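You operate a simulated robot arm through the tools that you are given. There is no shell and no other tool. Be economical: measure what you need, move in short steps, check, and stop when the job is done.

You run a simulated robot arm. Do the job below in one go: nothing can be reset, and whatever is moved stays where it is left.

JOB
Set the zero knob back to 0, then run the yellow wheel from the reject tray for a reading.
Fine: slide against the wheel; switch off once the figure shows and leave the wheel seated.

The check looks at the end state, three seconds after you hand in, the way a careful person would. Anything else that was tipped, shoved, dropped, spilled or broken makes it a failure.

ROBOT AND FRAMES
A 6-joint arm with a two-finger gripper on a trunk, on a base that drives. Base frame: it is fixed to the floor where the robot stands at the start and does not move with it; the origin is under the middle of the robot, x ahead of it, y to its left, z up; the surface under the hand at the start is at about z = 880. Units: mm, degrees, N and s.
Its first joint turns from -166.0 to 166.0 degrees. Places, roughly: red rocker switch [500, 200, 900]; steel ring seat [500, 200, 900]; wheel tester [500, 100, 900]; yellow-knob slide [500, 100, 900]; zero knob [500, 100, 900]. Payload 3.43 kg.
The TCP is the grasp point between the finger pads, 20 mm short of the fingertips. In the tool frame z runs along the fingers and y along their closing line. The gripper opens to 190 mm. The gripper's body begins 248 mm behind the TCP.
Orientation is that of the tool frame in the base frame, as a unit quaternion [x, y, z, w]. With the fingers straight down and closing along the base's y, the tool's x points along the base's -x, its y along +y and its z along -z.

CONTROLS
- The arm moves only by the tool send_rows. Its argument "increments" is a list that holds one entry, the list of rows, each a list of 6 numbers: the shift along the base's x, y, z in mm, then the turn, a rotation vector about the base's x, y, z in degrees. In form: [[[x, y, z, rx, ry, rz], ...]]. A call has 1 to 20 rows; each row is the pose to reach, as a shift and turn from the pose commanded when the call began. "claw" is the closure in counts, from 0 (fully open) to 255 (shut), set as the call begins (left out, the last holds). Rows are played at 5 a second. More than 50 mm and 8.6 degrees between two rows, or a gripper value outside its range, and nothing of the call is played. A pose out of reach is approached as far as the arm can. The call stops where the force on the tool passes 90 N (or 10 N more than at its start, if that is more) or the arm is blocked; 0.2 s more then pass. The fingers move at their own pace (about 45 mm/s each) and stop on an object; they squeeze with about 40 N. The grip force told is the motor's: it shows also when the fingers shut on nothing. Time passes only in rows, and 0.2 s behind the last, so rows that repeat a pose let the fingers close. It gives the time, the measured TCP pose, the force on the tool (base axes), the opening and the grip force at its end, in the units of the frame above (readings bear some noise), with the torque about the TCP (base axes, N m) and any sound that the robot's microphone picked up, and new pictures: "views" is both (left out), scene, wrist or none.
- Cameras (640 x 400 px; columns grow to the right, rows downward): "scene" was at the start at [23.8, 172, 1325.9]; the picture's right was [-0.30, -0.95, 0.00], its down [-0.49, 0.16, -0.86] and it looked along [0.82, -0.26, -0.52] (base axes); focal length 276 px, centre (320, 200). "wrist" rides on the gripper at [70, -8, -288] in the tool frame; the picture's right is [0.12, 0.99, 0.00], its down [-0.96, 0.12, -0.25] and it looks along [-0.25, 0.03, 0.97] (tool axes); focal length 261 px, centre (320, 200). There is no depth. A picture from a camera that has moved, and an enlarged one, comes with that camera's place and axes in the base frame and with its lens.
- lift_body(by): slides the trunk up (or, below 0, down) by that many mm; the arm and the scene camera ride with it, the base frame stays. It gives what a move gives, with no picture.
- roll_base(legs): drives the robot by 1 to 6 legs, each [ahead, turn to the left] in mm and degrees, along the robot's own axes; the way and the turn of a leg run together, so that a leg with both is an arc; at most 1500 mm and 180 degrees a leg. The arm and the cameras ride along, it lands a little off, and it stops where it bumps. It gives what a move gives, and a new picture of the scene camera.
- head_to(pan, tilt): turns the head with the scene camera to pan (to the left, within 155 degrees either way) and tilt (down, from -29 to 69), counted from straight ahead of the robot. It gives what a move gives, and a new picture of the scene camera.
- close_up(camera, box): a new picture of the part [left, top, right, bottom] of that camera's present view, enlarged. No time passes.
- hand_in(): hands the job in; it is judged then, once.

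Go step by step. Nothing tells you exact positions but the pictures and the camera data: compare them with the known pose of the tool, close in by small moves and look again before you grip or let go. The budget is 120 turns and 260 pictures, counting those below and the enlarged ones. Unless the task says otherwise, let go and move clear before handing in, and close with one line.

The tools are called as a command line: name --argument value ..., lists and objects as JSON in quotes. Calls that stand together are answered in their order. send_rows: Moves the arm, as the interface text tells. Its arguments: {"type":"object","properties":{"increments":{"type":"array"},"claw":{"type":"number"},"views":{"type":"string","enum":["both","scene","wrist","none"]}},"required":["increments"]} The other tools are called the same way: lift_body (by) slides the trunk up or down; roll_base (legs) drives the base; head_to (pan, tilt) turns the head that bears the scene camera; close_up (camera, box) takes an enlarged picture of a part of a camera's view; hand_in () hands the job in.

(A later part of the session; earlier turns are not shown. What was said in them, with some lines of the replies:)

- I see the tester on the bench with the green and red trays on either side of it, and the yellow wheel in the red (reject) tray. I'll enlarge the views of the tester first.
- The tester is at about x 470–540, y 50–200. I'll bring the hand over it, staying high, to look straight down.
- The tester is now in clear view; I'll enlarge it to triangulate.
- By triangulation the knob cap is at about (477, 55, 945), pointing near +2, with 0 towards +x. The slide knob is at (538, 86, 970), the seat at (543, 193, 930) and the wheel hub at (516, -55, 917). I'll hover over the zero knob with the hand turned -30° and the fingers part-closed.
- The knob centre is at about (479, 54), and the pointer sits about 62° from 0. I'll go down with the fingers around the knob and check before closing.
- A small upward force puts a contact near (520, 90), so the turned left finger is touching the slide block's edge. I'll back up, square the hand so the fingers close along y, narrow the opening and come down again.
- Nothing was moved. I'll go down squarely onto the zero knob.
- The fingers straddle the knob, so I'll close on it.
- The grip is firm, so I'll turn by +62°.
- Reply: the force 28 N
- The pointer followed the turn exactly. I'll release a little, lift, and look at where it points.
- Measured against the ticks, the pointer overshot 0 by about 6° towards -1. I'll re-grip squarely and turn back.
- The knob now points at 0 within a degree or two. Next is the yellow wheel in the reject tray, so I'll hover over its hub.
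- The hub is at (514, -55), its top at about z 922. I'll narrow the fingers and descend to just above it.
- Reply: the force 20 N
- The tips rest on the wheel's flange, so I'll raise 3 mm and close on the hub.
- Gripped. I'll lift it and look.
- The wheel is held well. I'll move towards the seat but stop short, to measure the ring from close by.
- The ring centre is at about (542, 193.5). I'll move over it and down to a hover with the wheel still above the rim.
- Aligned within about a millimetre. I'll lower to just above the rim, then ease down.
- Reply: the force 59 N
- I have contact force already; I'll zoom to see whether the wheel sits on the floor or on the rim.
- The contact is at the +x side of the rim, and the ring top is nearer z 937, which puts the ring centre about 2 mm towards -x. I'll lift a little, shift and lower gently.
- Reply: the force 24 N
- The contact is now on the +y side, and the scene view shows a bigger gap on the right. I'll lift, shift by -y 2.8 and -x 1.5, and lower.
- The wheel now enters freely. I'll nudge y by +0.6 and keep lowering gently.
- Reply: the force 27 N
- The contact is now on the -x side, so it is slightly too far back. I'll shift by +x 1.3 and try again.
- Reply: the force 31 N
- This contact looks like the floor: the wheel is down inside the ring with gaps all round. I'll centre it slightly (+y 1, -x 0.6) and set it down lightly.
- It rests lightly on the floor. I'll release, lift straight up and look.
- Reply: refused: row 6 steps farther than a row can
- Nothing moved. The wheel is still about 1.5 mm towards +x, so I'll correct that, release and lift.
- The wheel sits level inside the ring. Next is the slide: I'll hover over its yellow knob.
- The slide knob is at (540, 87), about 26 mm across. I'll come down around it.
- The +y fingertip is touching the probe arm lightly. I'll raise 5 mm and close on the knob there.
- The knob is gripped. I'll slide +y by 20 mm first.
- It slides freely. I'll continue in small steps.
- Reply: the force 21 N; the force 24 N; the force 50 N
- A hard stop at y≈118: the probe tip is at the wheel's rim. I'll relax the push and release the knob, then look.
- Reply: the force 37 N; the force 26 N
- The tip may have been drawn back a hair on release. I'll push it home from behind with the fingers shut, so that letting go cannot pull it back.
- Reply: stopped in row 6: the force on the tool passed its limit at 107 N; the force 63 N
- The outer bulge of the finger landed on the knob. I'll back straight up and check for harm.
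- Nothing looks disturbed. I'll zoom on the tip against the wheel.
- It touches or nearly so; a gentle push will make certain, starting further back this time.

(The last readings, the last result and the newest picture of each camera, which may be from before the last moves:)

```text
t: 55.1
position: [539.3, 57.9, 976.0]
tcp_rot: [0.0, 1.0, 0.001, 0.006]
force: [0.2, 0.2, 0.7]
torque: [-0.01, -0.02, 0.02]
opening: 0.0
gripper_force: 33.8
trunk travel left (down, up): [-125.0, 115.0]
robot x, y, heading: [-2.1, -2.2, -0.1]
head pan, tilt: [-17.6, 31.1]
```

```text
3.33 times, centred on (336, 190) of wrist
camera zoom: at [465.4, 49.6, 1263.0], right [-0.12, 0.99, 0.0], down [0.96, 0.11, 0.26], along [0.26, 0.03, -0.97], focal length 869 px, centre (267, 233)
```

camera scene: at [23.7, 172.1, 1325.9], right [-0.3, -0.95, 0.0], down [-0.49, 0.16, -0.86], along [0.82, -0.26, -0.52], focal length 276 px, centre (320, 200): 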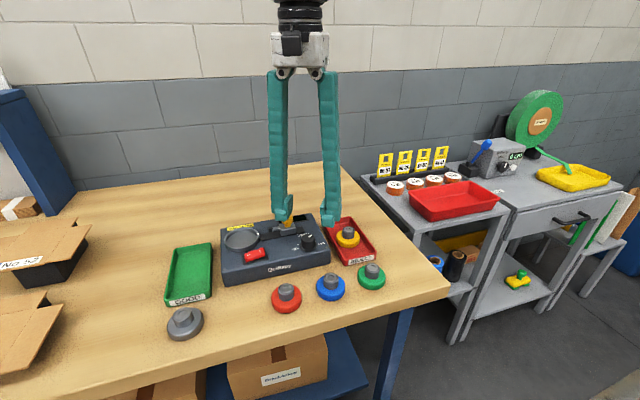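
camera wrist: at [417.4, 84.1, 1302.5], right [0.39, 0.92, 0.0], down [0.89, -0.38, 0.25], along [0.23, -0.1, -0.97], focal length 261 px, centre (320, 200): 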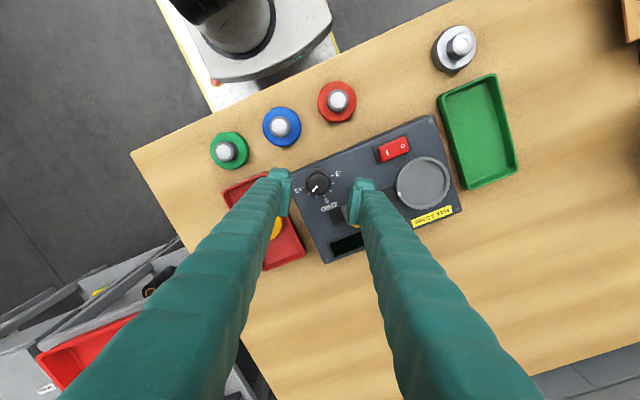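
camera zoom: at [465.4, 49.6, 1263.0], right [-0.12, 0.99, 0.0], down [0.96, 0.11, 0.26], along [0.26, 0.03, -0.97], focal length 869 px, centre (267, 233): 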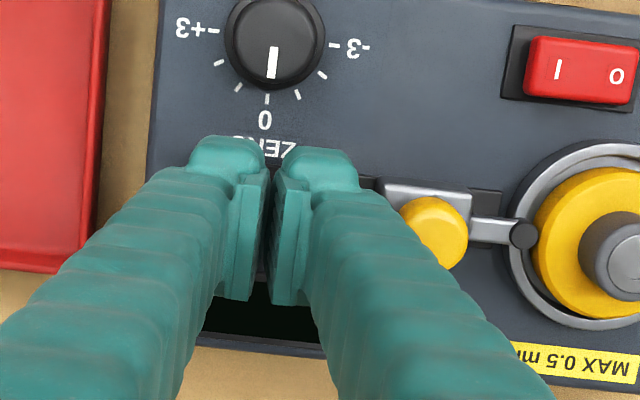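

send_rows --increments '[[[0, 4, 0, 0, 0, 0], [0, 8, 0, 0, 0, 0], [0, 11, 0, 0, 0, 0], [0, 11, 0, 0, 0, 0]]]' --views "none"

send_rows --increments '[[[0, 1, 0, 0, 0, 0], [0, 2, 0, 0, 0, 0], [0, 2, 0, 0, 0, 0]]]' --views "none"

close_up --camera "wrist" --box '[240, 130, 432, 250]'

```text
t: 56.1
position: [539.8, 69.1, 976.2]
tcp_rot: [-0.001, 1.0, 0.001, 0.005]
force: [0.5, 0.2, -0.2]
torque: [-0.02, 0.04, -0.02]
opening: 0.0
gripper_force: 34.5
trunk travel left (down, up): [-125.0, 115.0]
robot x, y, heading: [-1.6, 2.9, 0.1]
head pan, tilt: [-17.6, 31.1]
```

```text
t: 56.9
position: [539.0, 71.6, 976.3]
tcp_rot: [0.0, 1.0, 0.001, 0.006]
force: [0.1, -0.5, -0.6]
torque: [0.0, -0.04, 0.0]
opening: 0.1
gripper_force: 34.5
trunk travel left (down, up): [-125.0, 115.0]
robot x, y, heading: [-0.4, 0.6, -0.1]
head pan, tilt: [-17.6, 31.1]
```

```text
3.33 times, centred on (336, 190) of wrist
camera zoom: at [465.4, 63.2, 1263.6], right [-0.12, 0.99, 0.0], down [0.96, 0.11, 0.26], along [0.26, 0.03, -0.97], focal length 869 px, centre (267, 233)
```

zoom: 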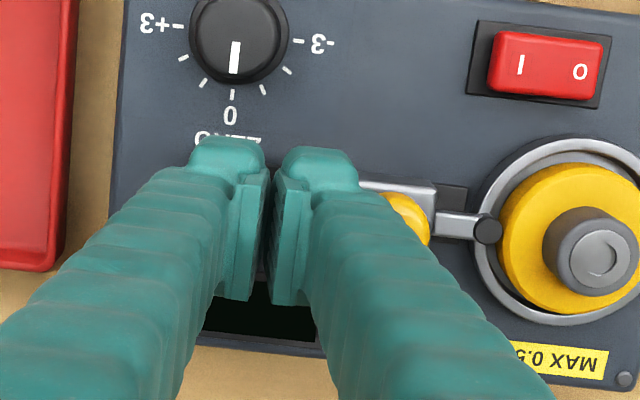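

Not touching yet; I'll continue in small steps.

send_rows --increments '[[[0, 1, 0, 0, 0, 0], [0, 2, 0, 0, 0, 0], [0, 2, 0, 0, 0, 0]]]' --views "none"

send_rows --increments '[[[0, 0.7, 0, 0, 0, 0], [0, 1.4, 0, 0, 0, 0], [0, 1.4, 0, 0, 0, 0]]]' --views "none"

```text
t: 57.7
position: [540.0, 71.7, 976.3]
tcp_rot: [0.0, 1.0, 0.0, 0.005]
force: [-2.6, -11.2, -3.9]
torque: [-0.15, 0.02, 0.08]
opening: 0.0
gripper_force: 34.5
trunk travel left (down, up): [-125.0, 115.0]
robot x, y, heading: [1.4, -1.0, -0.2]
head pan, tilt: [-17.6, 31.1]
```

```text
t: 58.5
position: [540.9, 73.8, 976.7]
tcp_rot: [0.001, 1.0, 0.001, 0.006]
force: [-0.4, -30.3, -4.7]
torque: [-0.36, 0.01, 0.03]
opening: 0.1
gripper_force: 34.3
trunk travel left (down, up): [-125.0, 115.0]
robot x, y, heading: [1.1, -0.1, -0.5]
head pan, tilt: [-17.6, 31.1]
```

It is firm against the wheel now. I'll back off, lift and look.

send_rows --increments '[[[0, -8, 0, 0, 0, 0], [0, -20, 0, 0, 0, 0], [0, -20, 40, 0, 0, 0], [0, -20, 80, 0, 0, 0], [0, -20, 80, 0, 0, 0]]]' --views "none"

close_up --camera "scene" --box '[205, 200, 333, 280]'

close_up --camera "wrist" --box '[320, 110, 480, 210]'

```text
t: 59.7
position: [539.1, 54.5, 1056.7]
tcp_rot: [0.0, 1.0, 0.002, 0.006]
force: [0.2, 1.0, -1.0]
torque: [-0.01, 0.01, -0.02]
opening: 0.1
gripper_force: 34.2
trunk travel left (down, up): [-125.0, 115.0]
robot x, y, heading: [0.5, 4.6, 0.2]
head pan, tilt: [-17.6, 31.1]
```

```text
5.00 times, centred on (269, 240) of scene
camera zoom: at [23.6, 171.2, 1325.9], right [-0.3, -0.95, 0.0], down [-0.49, 0.16, -0.86], along [0.82, -0.26, -0.52], focal length 1382 px, centre (575, 0)
```

zoom: 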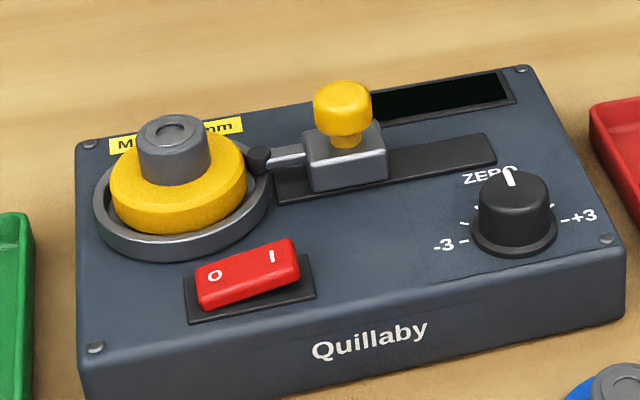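

```text
4.00 times, centred on (400, 160) of wrist
camera zoom: at [464.7, 45.7, 1344.6], right [-0.12, 0.99, 0.0], down [0.96, 0.11, 0.26], along [0.26, 0.03, -0.97], focal length 1043 px, centre (0, 360)
```

zoom: 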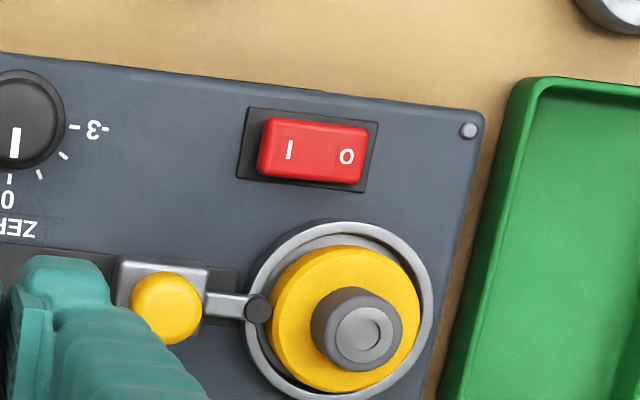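

The wheel is seated and the probe is against it. The rocker spans about y 145–186 at x 477, with the I end (y≈156) raised. I'll hover so that only the +y finger's outer part covers the I half.

send_rows --increments '[[[-20, 25, 0, 0, 0, 0], [-42, 50, 0, 0, 0, 0], [-63, 76, 0, 0, 0, 0], [-63, 76, -35, 0, 0, 0], [-63, 76, -70, 0, 0, 0], [-63, 76, -70, 0, 0, 0]]]' --views "none"

close_up --camera "scene" --box '[225, 210, 321, 270]'

close_up --camera "wrist" --box '[256, 140, 416, 240]'

```text
t: 61.1
position: [479.6, 131.5, 987.2]
tcp_rot: [0.0, 1.0, 0.001, 0.006]
force: [-1.0, -0.4, -0.1]
torque: [-0.01, 0.0, 0.02]
opening: 0.0
gripper_force: 34.5
trunk travel left (down, up): [-125.0, 115.0]
robot x, y, heading: [-1.8, -0.8, -0.2]
head pan, tilt: [-17.6, 31.1]
```

```text
6.67 times, centred on (273, 240) of scene
camera zoom: at [23.6, 171.2, 1325.9], right [-0.3, -0.95, 0.0], down [-0.49, 0.16, -0.86], along [0.82, -0.26, -0.52], focal length 1843 px, centre (633, -67)
```

zoom: 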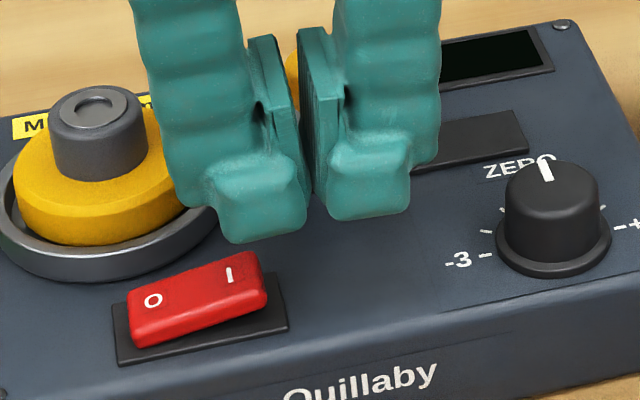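

```text
4.00 times, centred on (336, 190) of wrist
camera zoom: at [404.0, 122.4, 1273.8], right [-0.12, 0.99, 0.0], down [0.96, 0.11, 0.26], along [0.26, 0.03, -0.97], focal length 1043 px, centre (256, 240)
```

zoom: 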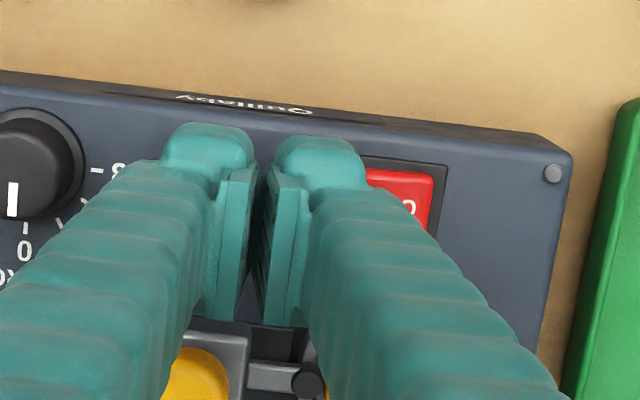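

send_rows --increments '[[[-2, -1, -8, 0, 0, 0], [-2, -1, -16, 0, 0, 0], [-2, -1, -18, 0, 0, 0], [-2, -1, -20, 0, 0, 0], [-2, -1, -20, 0, 0, 0]]]' --views "none"

close_up --camera "scene" --box '[225, 210, 321, 270]'

```text
t: 62.3
position: [474.9, 129.5, 968.5]
tcp_rot: [0.0, 1.0, 0.001, 0.006]
force: [0.7, 0.2, -0.3]
torque: [0.0, 0.01, 0.0]
opening: 0.0
gripper_force: 34.5
trunk travel left (down, up): [-125.0, 115.0]
robot x, y, heading: [-4.1, 0.6, -0.0]
head pan, tilt: [-17.6, 31.1]
```

```text
6.67 times, centred on (273, 240) of scene
camera zoom: at [23.6, 171.3, 1325.9], right [-0.3, -0.95, 0.0], down [-0.49, 0.16, -0.86], along [0.82, -0.26, -0.52], focal length 1843 px, centre (633, -67)
```

zoom: 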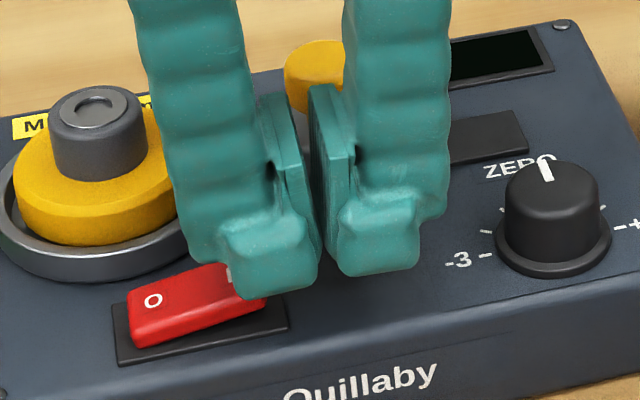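

send_rows --increments '[[[0, 0, -2, 0, 0, 0], [0, 0, -4, 0, 0, 0], [0, 0, -4, 0, 0, 0]]]' --views "none"

send_rows --increments '[[[0, 0, -1.5, 0, 0, 0], [0, 0, -3, 0, 0, 0], [0, 0, -3, 0, 0, 0]]]' --views "none"

close_up --camera "scene" --box '[225, 210, 321, 270]'

```text
t: 63.1
position: [474.8, 129.6, 963.0]
tcp_rot: [0.0, 1.0, 0.001, 0.006]
force: [0.6, -0.1, -0.2]
torque: [0.0, 0.02, -0.02]
opening: 0.0
gripper_force: 34.4
trunk travel left (down, up): [-125.0, 115.0]
robot x, y, heading: [2.2, -3.6, -0.0]
head pan, tilt: [-17.6, 31.1]
```

```text
t: 63.9
position: [474.8, 130.2, 960.4]
tcp_rot: [-0.001, 1.0, 0.001, 0.007]
force: [-0.3, -0.3, 0.3]
torque: [0.03, 0.05, 0.01]
opening: 0.0
gripper_force: 34.3
trunk travel left (down, up): [-125.0, 115.0]
robot x, y, heading: [-0.8, -1.0, -0.1]
head pan, tilt: [-17.6, 31.1]
```

```text
6.67 times, centred on (273, 240) of scene
camera zoom: at [23.6, 171.3, 1325.9], right [-0.3, -0.95, 0.0], down [-0.49, 0.16, -0.86], along [0.82, -0.26, -0.52], focal length 1843 px, centre (633, -67)
```

zoom: 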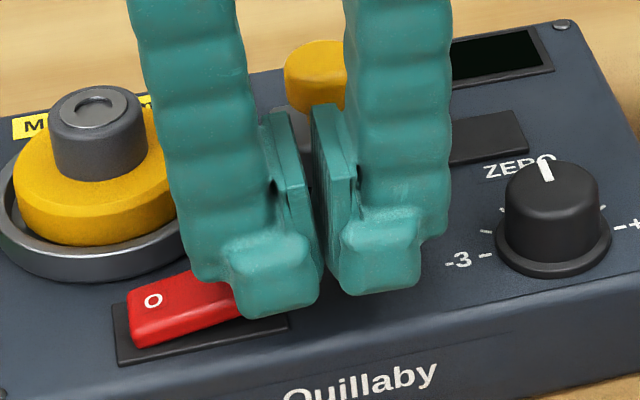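

send_rows --increments '[[[0, 0, -1.5, 0, 0, 0], [0, 0, -3, 0, 0, 0], [0, 0, -3, 0, 0, 0]]]' --views "none"

send_rows --increments '[[[0, 0, -1, 0, 0, 0], [0, 0, -2, 0, 0, 0], [0, 0, -2, 0, 0, 0]]]' --views "none"

close_up --camera "scene" --box '[225, 200, 337, 270]'

```text
t: 64.7
position: [475.0, 130.0, 957.6]
tcp_rot: [0.0, 1.0, 0.0, 0.006]
force: [-0.2, -0.5, 0.6]
torque: [0.0, 0.02, 0.0]
opening: 0.2
gripper_force: 34.7
trunk travel left (down, up): [-125.0, 115.0]
robot x, y, heading: [2.1, 1.0, 0.1]
head pan, tilt: [-17.6, 31.1]
```

```text
t: 65.5
position: [474.7, 131.1, 955.1]
tcp_rot: [0.0, 1.0, 0.001, 0.006]
force: [-0.3, 0.8, -1.2]
torque: [-0.03, 0.0, -0.01]
opening: 0.0
gripper_force: 34.2
trunk travel left (down, up): [-125.0, 115.0]
robot x, y, heading: [-0.1, -1.2, -0.3]
head pan, tilt: [-17.6, 31.1]
```

```text
5.71 times, centred on (281, 235) of scene
camera zoom: at [23.6, 171.2, 1325.9], right [-0.3, -0.95, 0.0], down [-0.49, 0.16, -0.86], along [0.82, -0.26, -0.52], focal length 1580 px, centre (543, 0)
```

zoom: 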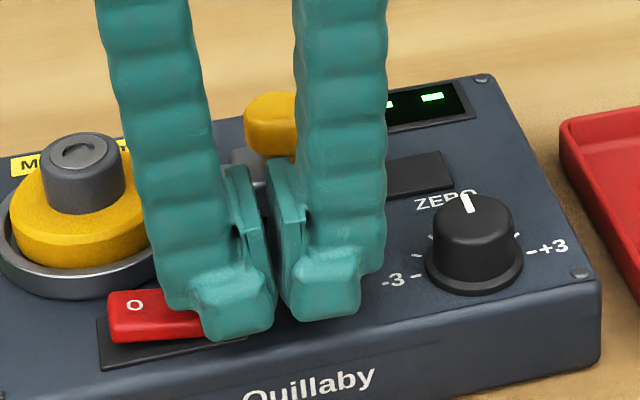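

The tester is on, with the display lit as dashes. I'll lift clear and watch the reading.

send_rows --increments '[[[0, 0, 30, 0, 0, 0], [-25, -10, 65, 0, 0, 0], [-60, -10, 90, 0, 0, 0], [-60, -10, 90, 0, 0, 0]]]' --views "none"

close_up --camera "scene" --box '[205, 195, 333, 275]'

close_up --camera "scene" --box '[277, 210, 317, 235]'

```text
t: 66.5
position: [416.0, 120.5, 1045.2]
tcp_rot: [0.001, 1.0, 0.0, 0.006]
force: [-0.4, 0.1, 0.0]
torque: [0.0, 0.03, -0.01]
opening: 0.0
gripper_force: 34.1
trunk travel left (down, up): [-125.0, 115.0]
robot x, y, heading: [-2.5, -3.4, -0.2]
head pan, tilt: [-17.6, 31.1]
```

```text
5.00 times, centred on (269, 235) of scene
camera zoom: at [23.6, 171.2, 1325.9], right [-0.3, -0.95, 0.0], down [-0.49, 0.16, -0.86], along [0.82, -0.26, -0.52], focal length 1382 px, centre (575, 25)
```

zoom: 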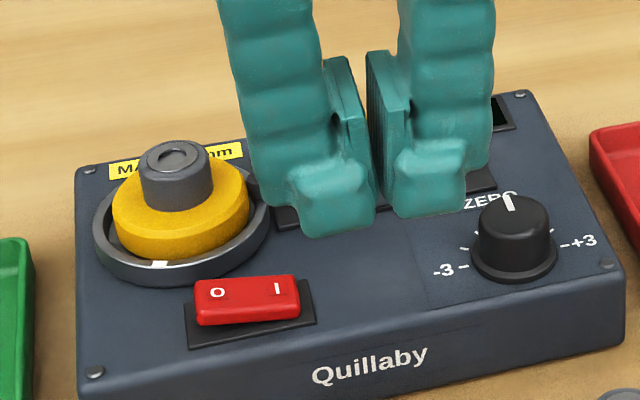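

```text
16.00 times, centred on (297, 222) of scene
camera zoom: at [23.6, 171.2, 1325.9], right [-0.3, -0.95, 0.0], down [-0.49, 0.16, -0.86], along [0.82, -0.26, -0.52], focal length 4423 px, centre (688, -160)
```

zoom: 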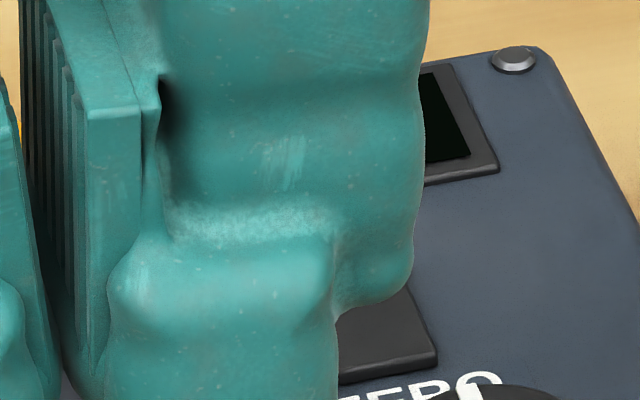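

The ring is turning: its white mark has moved to the front. I'll place the hand ready above the O side, which also clears the view of the display.

send_rows --increments '[[[10, 40, 0, 0, 0, 0], [35, 78, 0, 0, 0, 0], [56, 79, 0, 0, 0, 0], [56, 79, -20, 0, 0, 0], [56, 79, -45, 0, 0, 0], [56, 79, -45, 0, 0, 0]]]' --views "none"

close_up --camera "scene" --box '[205, 195, 333, 275]'

close_up --camera "wrist" --box '[208, 130, 400, 250]'

```text
t: 67.9
position: [471.3, 199.6, 998.9]
tcp_rot: [0.0, 1.0, 0.002, 0.008]
force: [0.5, -0.2, 0.5]
torque: [0.01, 0.02, 0.01]
opening: 0.0
gripper_force: 34.4
trunk travel left (down, up): [-125.0, 115.0]
robot x, y, heading: [-0.5, -1.6, 0.1]
head pan, tilt: [-17.6, 31.1]
```

```text
5.00 times, centred on (269, 235) of scene
camera zoom: at [23.6, 171.3, 1325.9], right [-0.3, -0.95, 0.0], down [-0.49, 0.16, -0.86], along [0.82, -0.26, -0.52], focal length 1382 px, centre (575, 25)
```

zoom: 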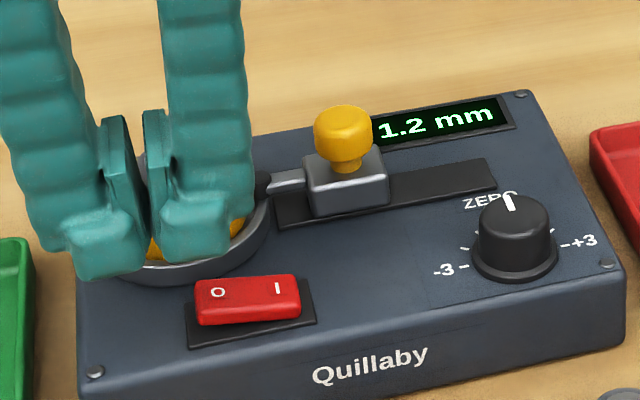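

```text
3.33 times, centred on (304, 190) of wrist
camera zoom: at [397.2, 191.1, 1285.8], right [-0.12, 0.99, 0.0], down [0.96, 0.11, 0.26], along [0.26, 0.03, -0.97], focal length 869 px, centre (373, 233)
```

zoom: 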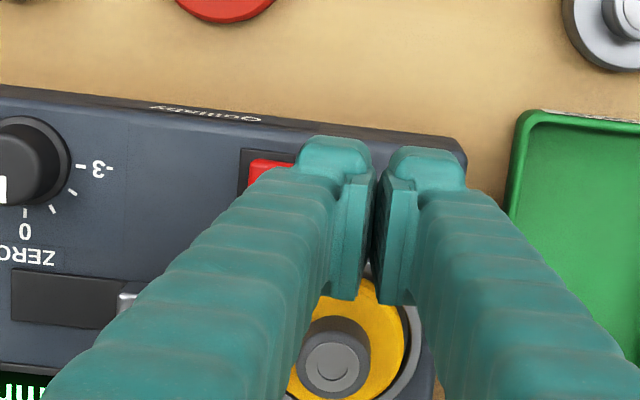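

The display reads 1.2 mm. Now I'll switch off by pressing the O side, with the hand shifted a little away from the ring.

send_rows --increments '[[[-6, 0, 0, 0, 0, 0], [-6, 0, -15, 0, 0, 0], [-6, 0, -28, 0, 0, 0], [-6, 0, -36, 0, 0, 0], [-6, 0, -36, 0, 0, 0]]]' --views "none"

close_up --camera "scene" --box '[205, 205, 317, 275]'

close_up --camera "wrist" --box '[208, 130, 400, 250]'

```text
t: 69.1
position: [465.2, 199.9, 962.2]
tcp_rot: [0.0, 1.0, 0.0, 0.008]
force: [-0.3, 1.0, 0.2]
torque: [0.0, 0.03, 0.01]
opening: 0.0
gripper_force: 34.0
trunk travel left (down, up): [-125.0, 115.0]
robot x, y, heading: [-3.4, -2.4, 0.3]
head pan, tilt: [-17.6, 31.1]
```

```text
5.71 times, centred on (261, 240) of scene
camera zoom: at [23.6, 171.3, 1325.9], right [-0.3, -0.95, 0.0], down [-0.49, 0.16, -0.86], along [0.82, -0.26, -0.52], focal length 1580 px, centre (657, -29)
```

zoom: 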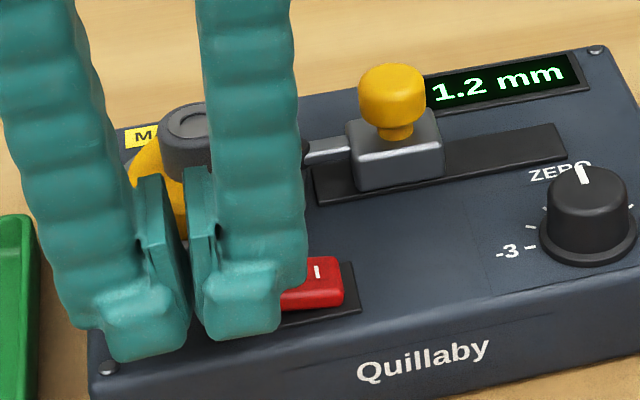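

```text
3.33 times, centred on (304, 190) of wrist
camera zoom: at [390.3, 190.5, 1249.2], right [-0.12, 0.99, 0.0], down [0.96, 0.11, 0.26], along [0.26, 0.03, -0.97], focal length 869 px, centre (373, 233)
```

zoom: 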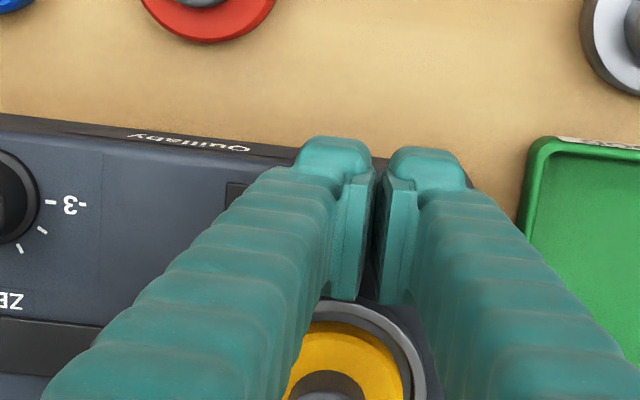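

send_rows --increments '[[[0, 0, -2, 0, 0, 0], [0, 0, -4, 0, 0, 0], [0, 0, -4, 0, 0, 0]]]' --views "none"

send_rows --increments '[[[0, 0, -1.5, 0, 0, 0], [0, 0, -3, 0, 0, 0], [0, 0, -3, 0, 0, 0]]]' --views "none"

close_up --camera "scene" --box '[205, 205, 317, 275]'

```text
t: 69.9
position: [464.7, 200.0, 958.9]
tcp_rot: [0.0, 1.0, 0.001, 0.006]
force: [-0.3, 0.3, 1.1]
torque: [0.02, 0.02, -0.01]
opening: 0.0
gripper_force: 33.9
trunk travel left (down, up): [-125.0, 115.0]
robot x, y, heading: [1.8, 0.3, 0.1]
head pan, tilt: [-17.6, 31.1]
```

```text
t: 70.7
position: [465.6, 199.5, 956.1]
tcp_rot: [0.0, 1.0, 0.001, 0.006]
force: [-0.8, 0.2, 0.3]
torque: [0.01, 0.0, -0.01]
opening: 0.1
gripper_force: 34.2
trunk travel left (down, up): [-125.0, 115.0]
robot x, y, heading: [0.9, -0.3, 0.0]
head pan, tilt: [-17.6, 31.1]
```

```text
5.71 times, centred on (261, 240) of scene
camera zoom: at [23.6, 171.3, 1325.9], right [-0.3, -0.95, 0.0], down [-0.49, 0.16, -0.86], along [0.82, -0.26, -0.52], focal length 1580 px, centre (657, -29)
```

zoom: 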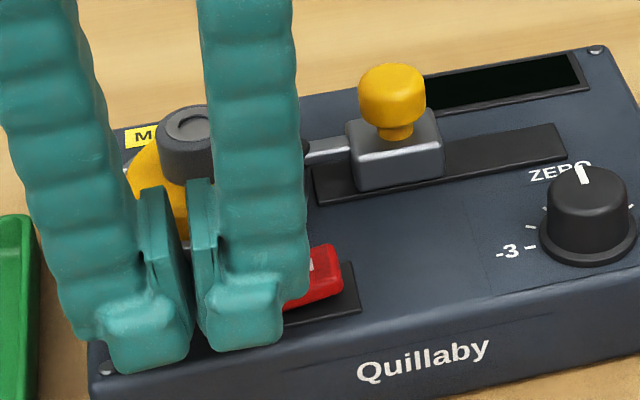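

The tester is off. I'll lift straight up, move clear and check everything.

send_rows --increments '[[[0, 0, 30, 0, 0, 0], [-20, 0, 70, 0, 0, 0], [-40, 0, 115, 0, 0, 0], [-60, 30, 150, 0, 0, 0], [-60, 70, 170, 0, 0, 0], [-60, 110, 170, 0, 0, 0], [-60, 150, 170, 0, 0, 0], [-60, 150, 170, 0, 0, 0]]]' --views "scene"

close_up --camera "scene" --box '[205, 195, 333, 275]'

close_up --camera "scene" --box '[284, 225, 332, 255]'

close_up --camera "scene" --box '[220, 215, 284, 255]'

```text
refused: row 4 steps farther than a row can; nothing moved
```

```text
5.00 times, centred on (269, 235) of scene
camera zoom: at [23.6, 171.3, 1325.9], right [-0.3, -0.95, 0.0], down [-0.49, 0.16, -0.86], along [0.82, -0.26, -0.52], focal length 1382 px, centre (575, 25)
```

zoom: 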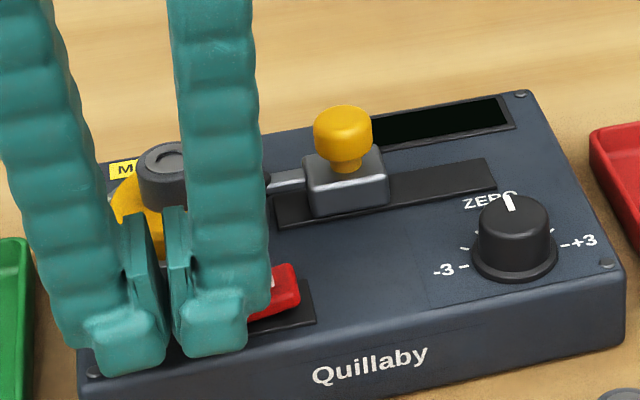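

```text
13.33 times, centred on (308, 240) of scene
camera zoom: at [23.6, 171.3, 1325.9], right [-0.3, -0.95, 0.0], down [-0.49, 0.16, -0.86], along [0.82, -0.26, -0.52], focal length 3686 px, centre (480, -333)
```

zoom: 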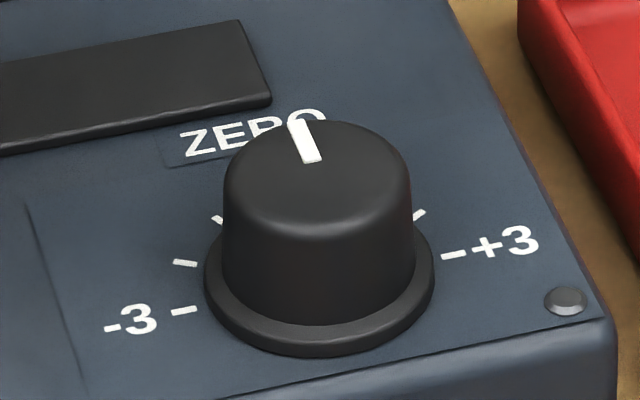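

```text
10.00 times, centred on (252, 235) of scene
camera zoom: at [23.6, 171.3, 1325.9], right [-0.3, -0.95, 0.0], down [-0.49, 0.16, -0.86], along [0.82, -0.26, -0.52], focal length 2764 px, centre (1000, -150)
```

zoom: 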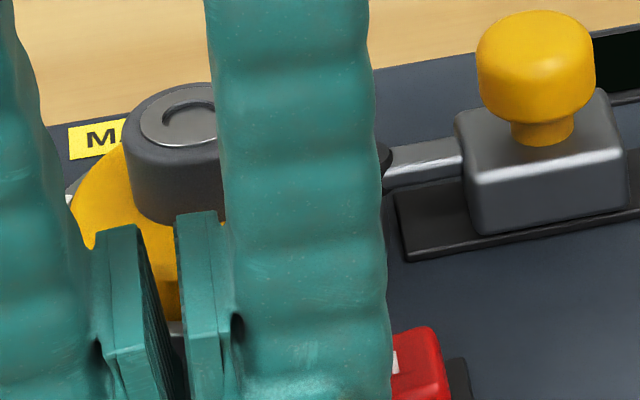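

One step was too long, so that move was refused; I'll resend it with shorter steps.

send_rows --increments '[[[0, 0, 30, 0, 0, 0], [-15, 0, 70, 0, 0, 0], [-30, 0, 110, 0, 0, 0], [-45, 20, 140, 0, 0, 0], [-45, 60, 150, 0, 0, 0], [-45, 100, 150, 0, 0, 0], [-45, 140, 150, 0, 0, 0], [-45, 140, 150, 0, 0, 0]]]' --views "scene"

close_up --camera "scene" --box '[205, 195, 333, 275]'

close_up --camera "scene" --box '[220, 215, 284, 255]'

close_up --camera "wrist" --box '[60, 120, 316, 280]'

```text
t: 72.5
position: [421.4, 339.6, 1104.7]
tcp_rot: [0.001, 1.0, 0.0, 0.006]
force: [0.2, -0.3, -0.7]
torque: [0.0, 0.02, -0.02]
opening: 0.0
gripper_force: 34.5
trunk travel left (down, up): [-125.0, 115.0]
robot x, y, heading: [-5.0, -1.4, 0.3]
head pan, tilt: [-17.6, 31.1]
camera scene: at [23.7, 171.4, 1325.9], right [-0.3, -0.95, 0.0], down [-0.49, 0.16, -0.86], along [0.82, -0.26, -0.52], focal length 276 px, centre (320, 200)
```

scene: 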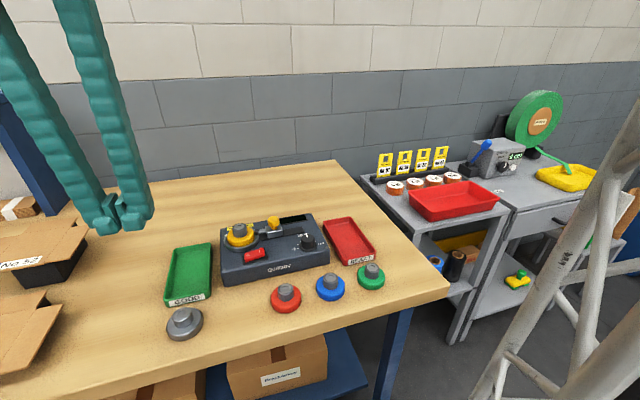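

```text
5.00 times, centred on (269, 235) of scene
camera zoom: at [23.7, 171.4, 1325.9], right [-0.3, -0.95, 0.0], down [-0.49, 0.16, -0.86], along [0.82, -0.26, -0.52], focal length 1382 px, centre (575, 25)
```

zoom: 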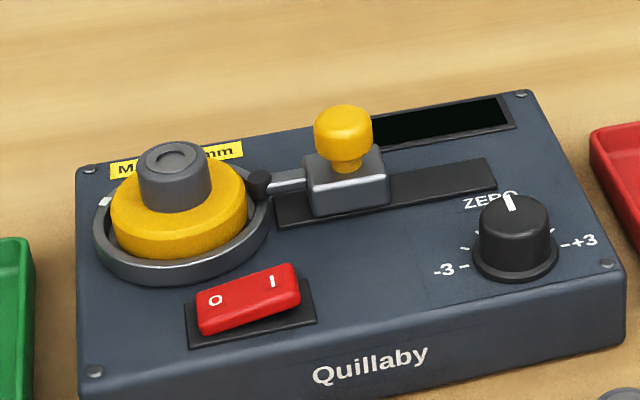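

```text
10.00 times, centred on (252, 235) of scene
camera zoom: at [23.7, 171.4, 1325.9], right [-0.3, -0.95, 0.0], down [-0.49, 0.16, -0.86], along [0.82, -0.26, -0.52], focal length 2764 px, centre (1000, -150)
```

zoom: 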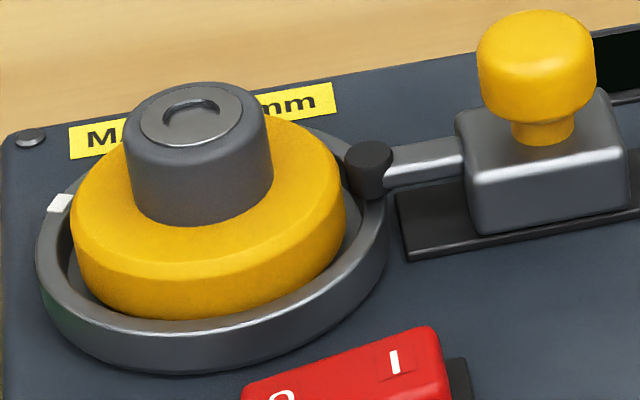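

```text
2.50 times, centred on (188, 200) of wrist
camera zoom: at [347.1, 331.1, 1392.3], right [-0.12, 0.99, 0.0], down [0.96, 0.11, 0.26], along [0.26, 0.03, -0.97], focal length 652 px, centre (650, 200)
```

zoom: 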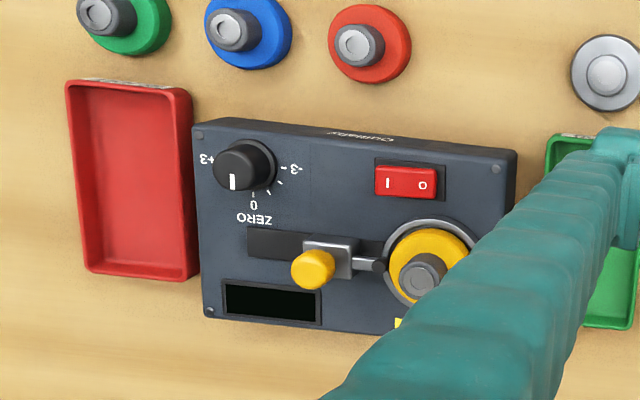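

The knob is at 0, the wheel is seated with the slide against it, the figure 1.2 mm showed, and the switch is off. The hand is clear, so I'm handing in.

hand_in

```text
The job is handed in.
```

The zero knob is back at 0 (within a degree or two). The yellow wheel read 1.2 mm, above the tester's "MAX 0.5 mm" label. The tester is switched off, with the wheel seated and the slide against it.
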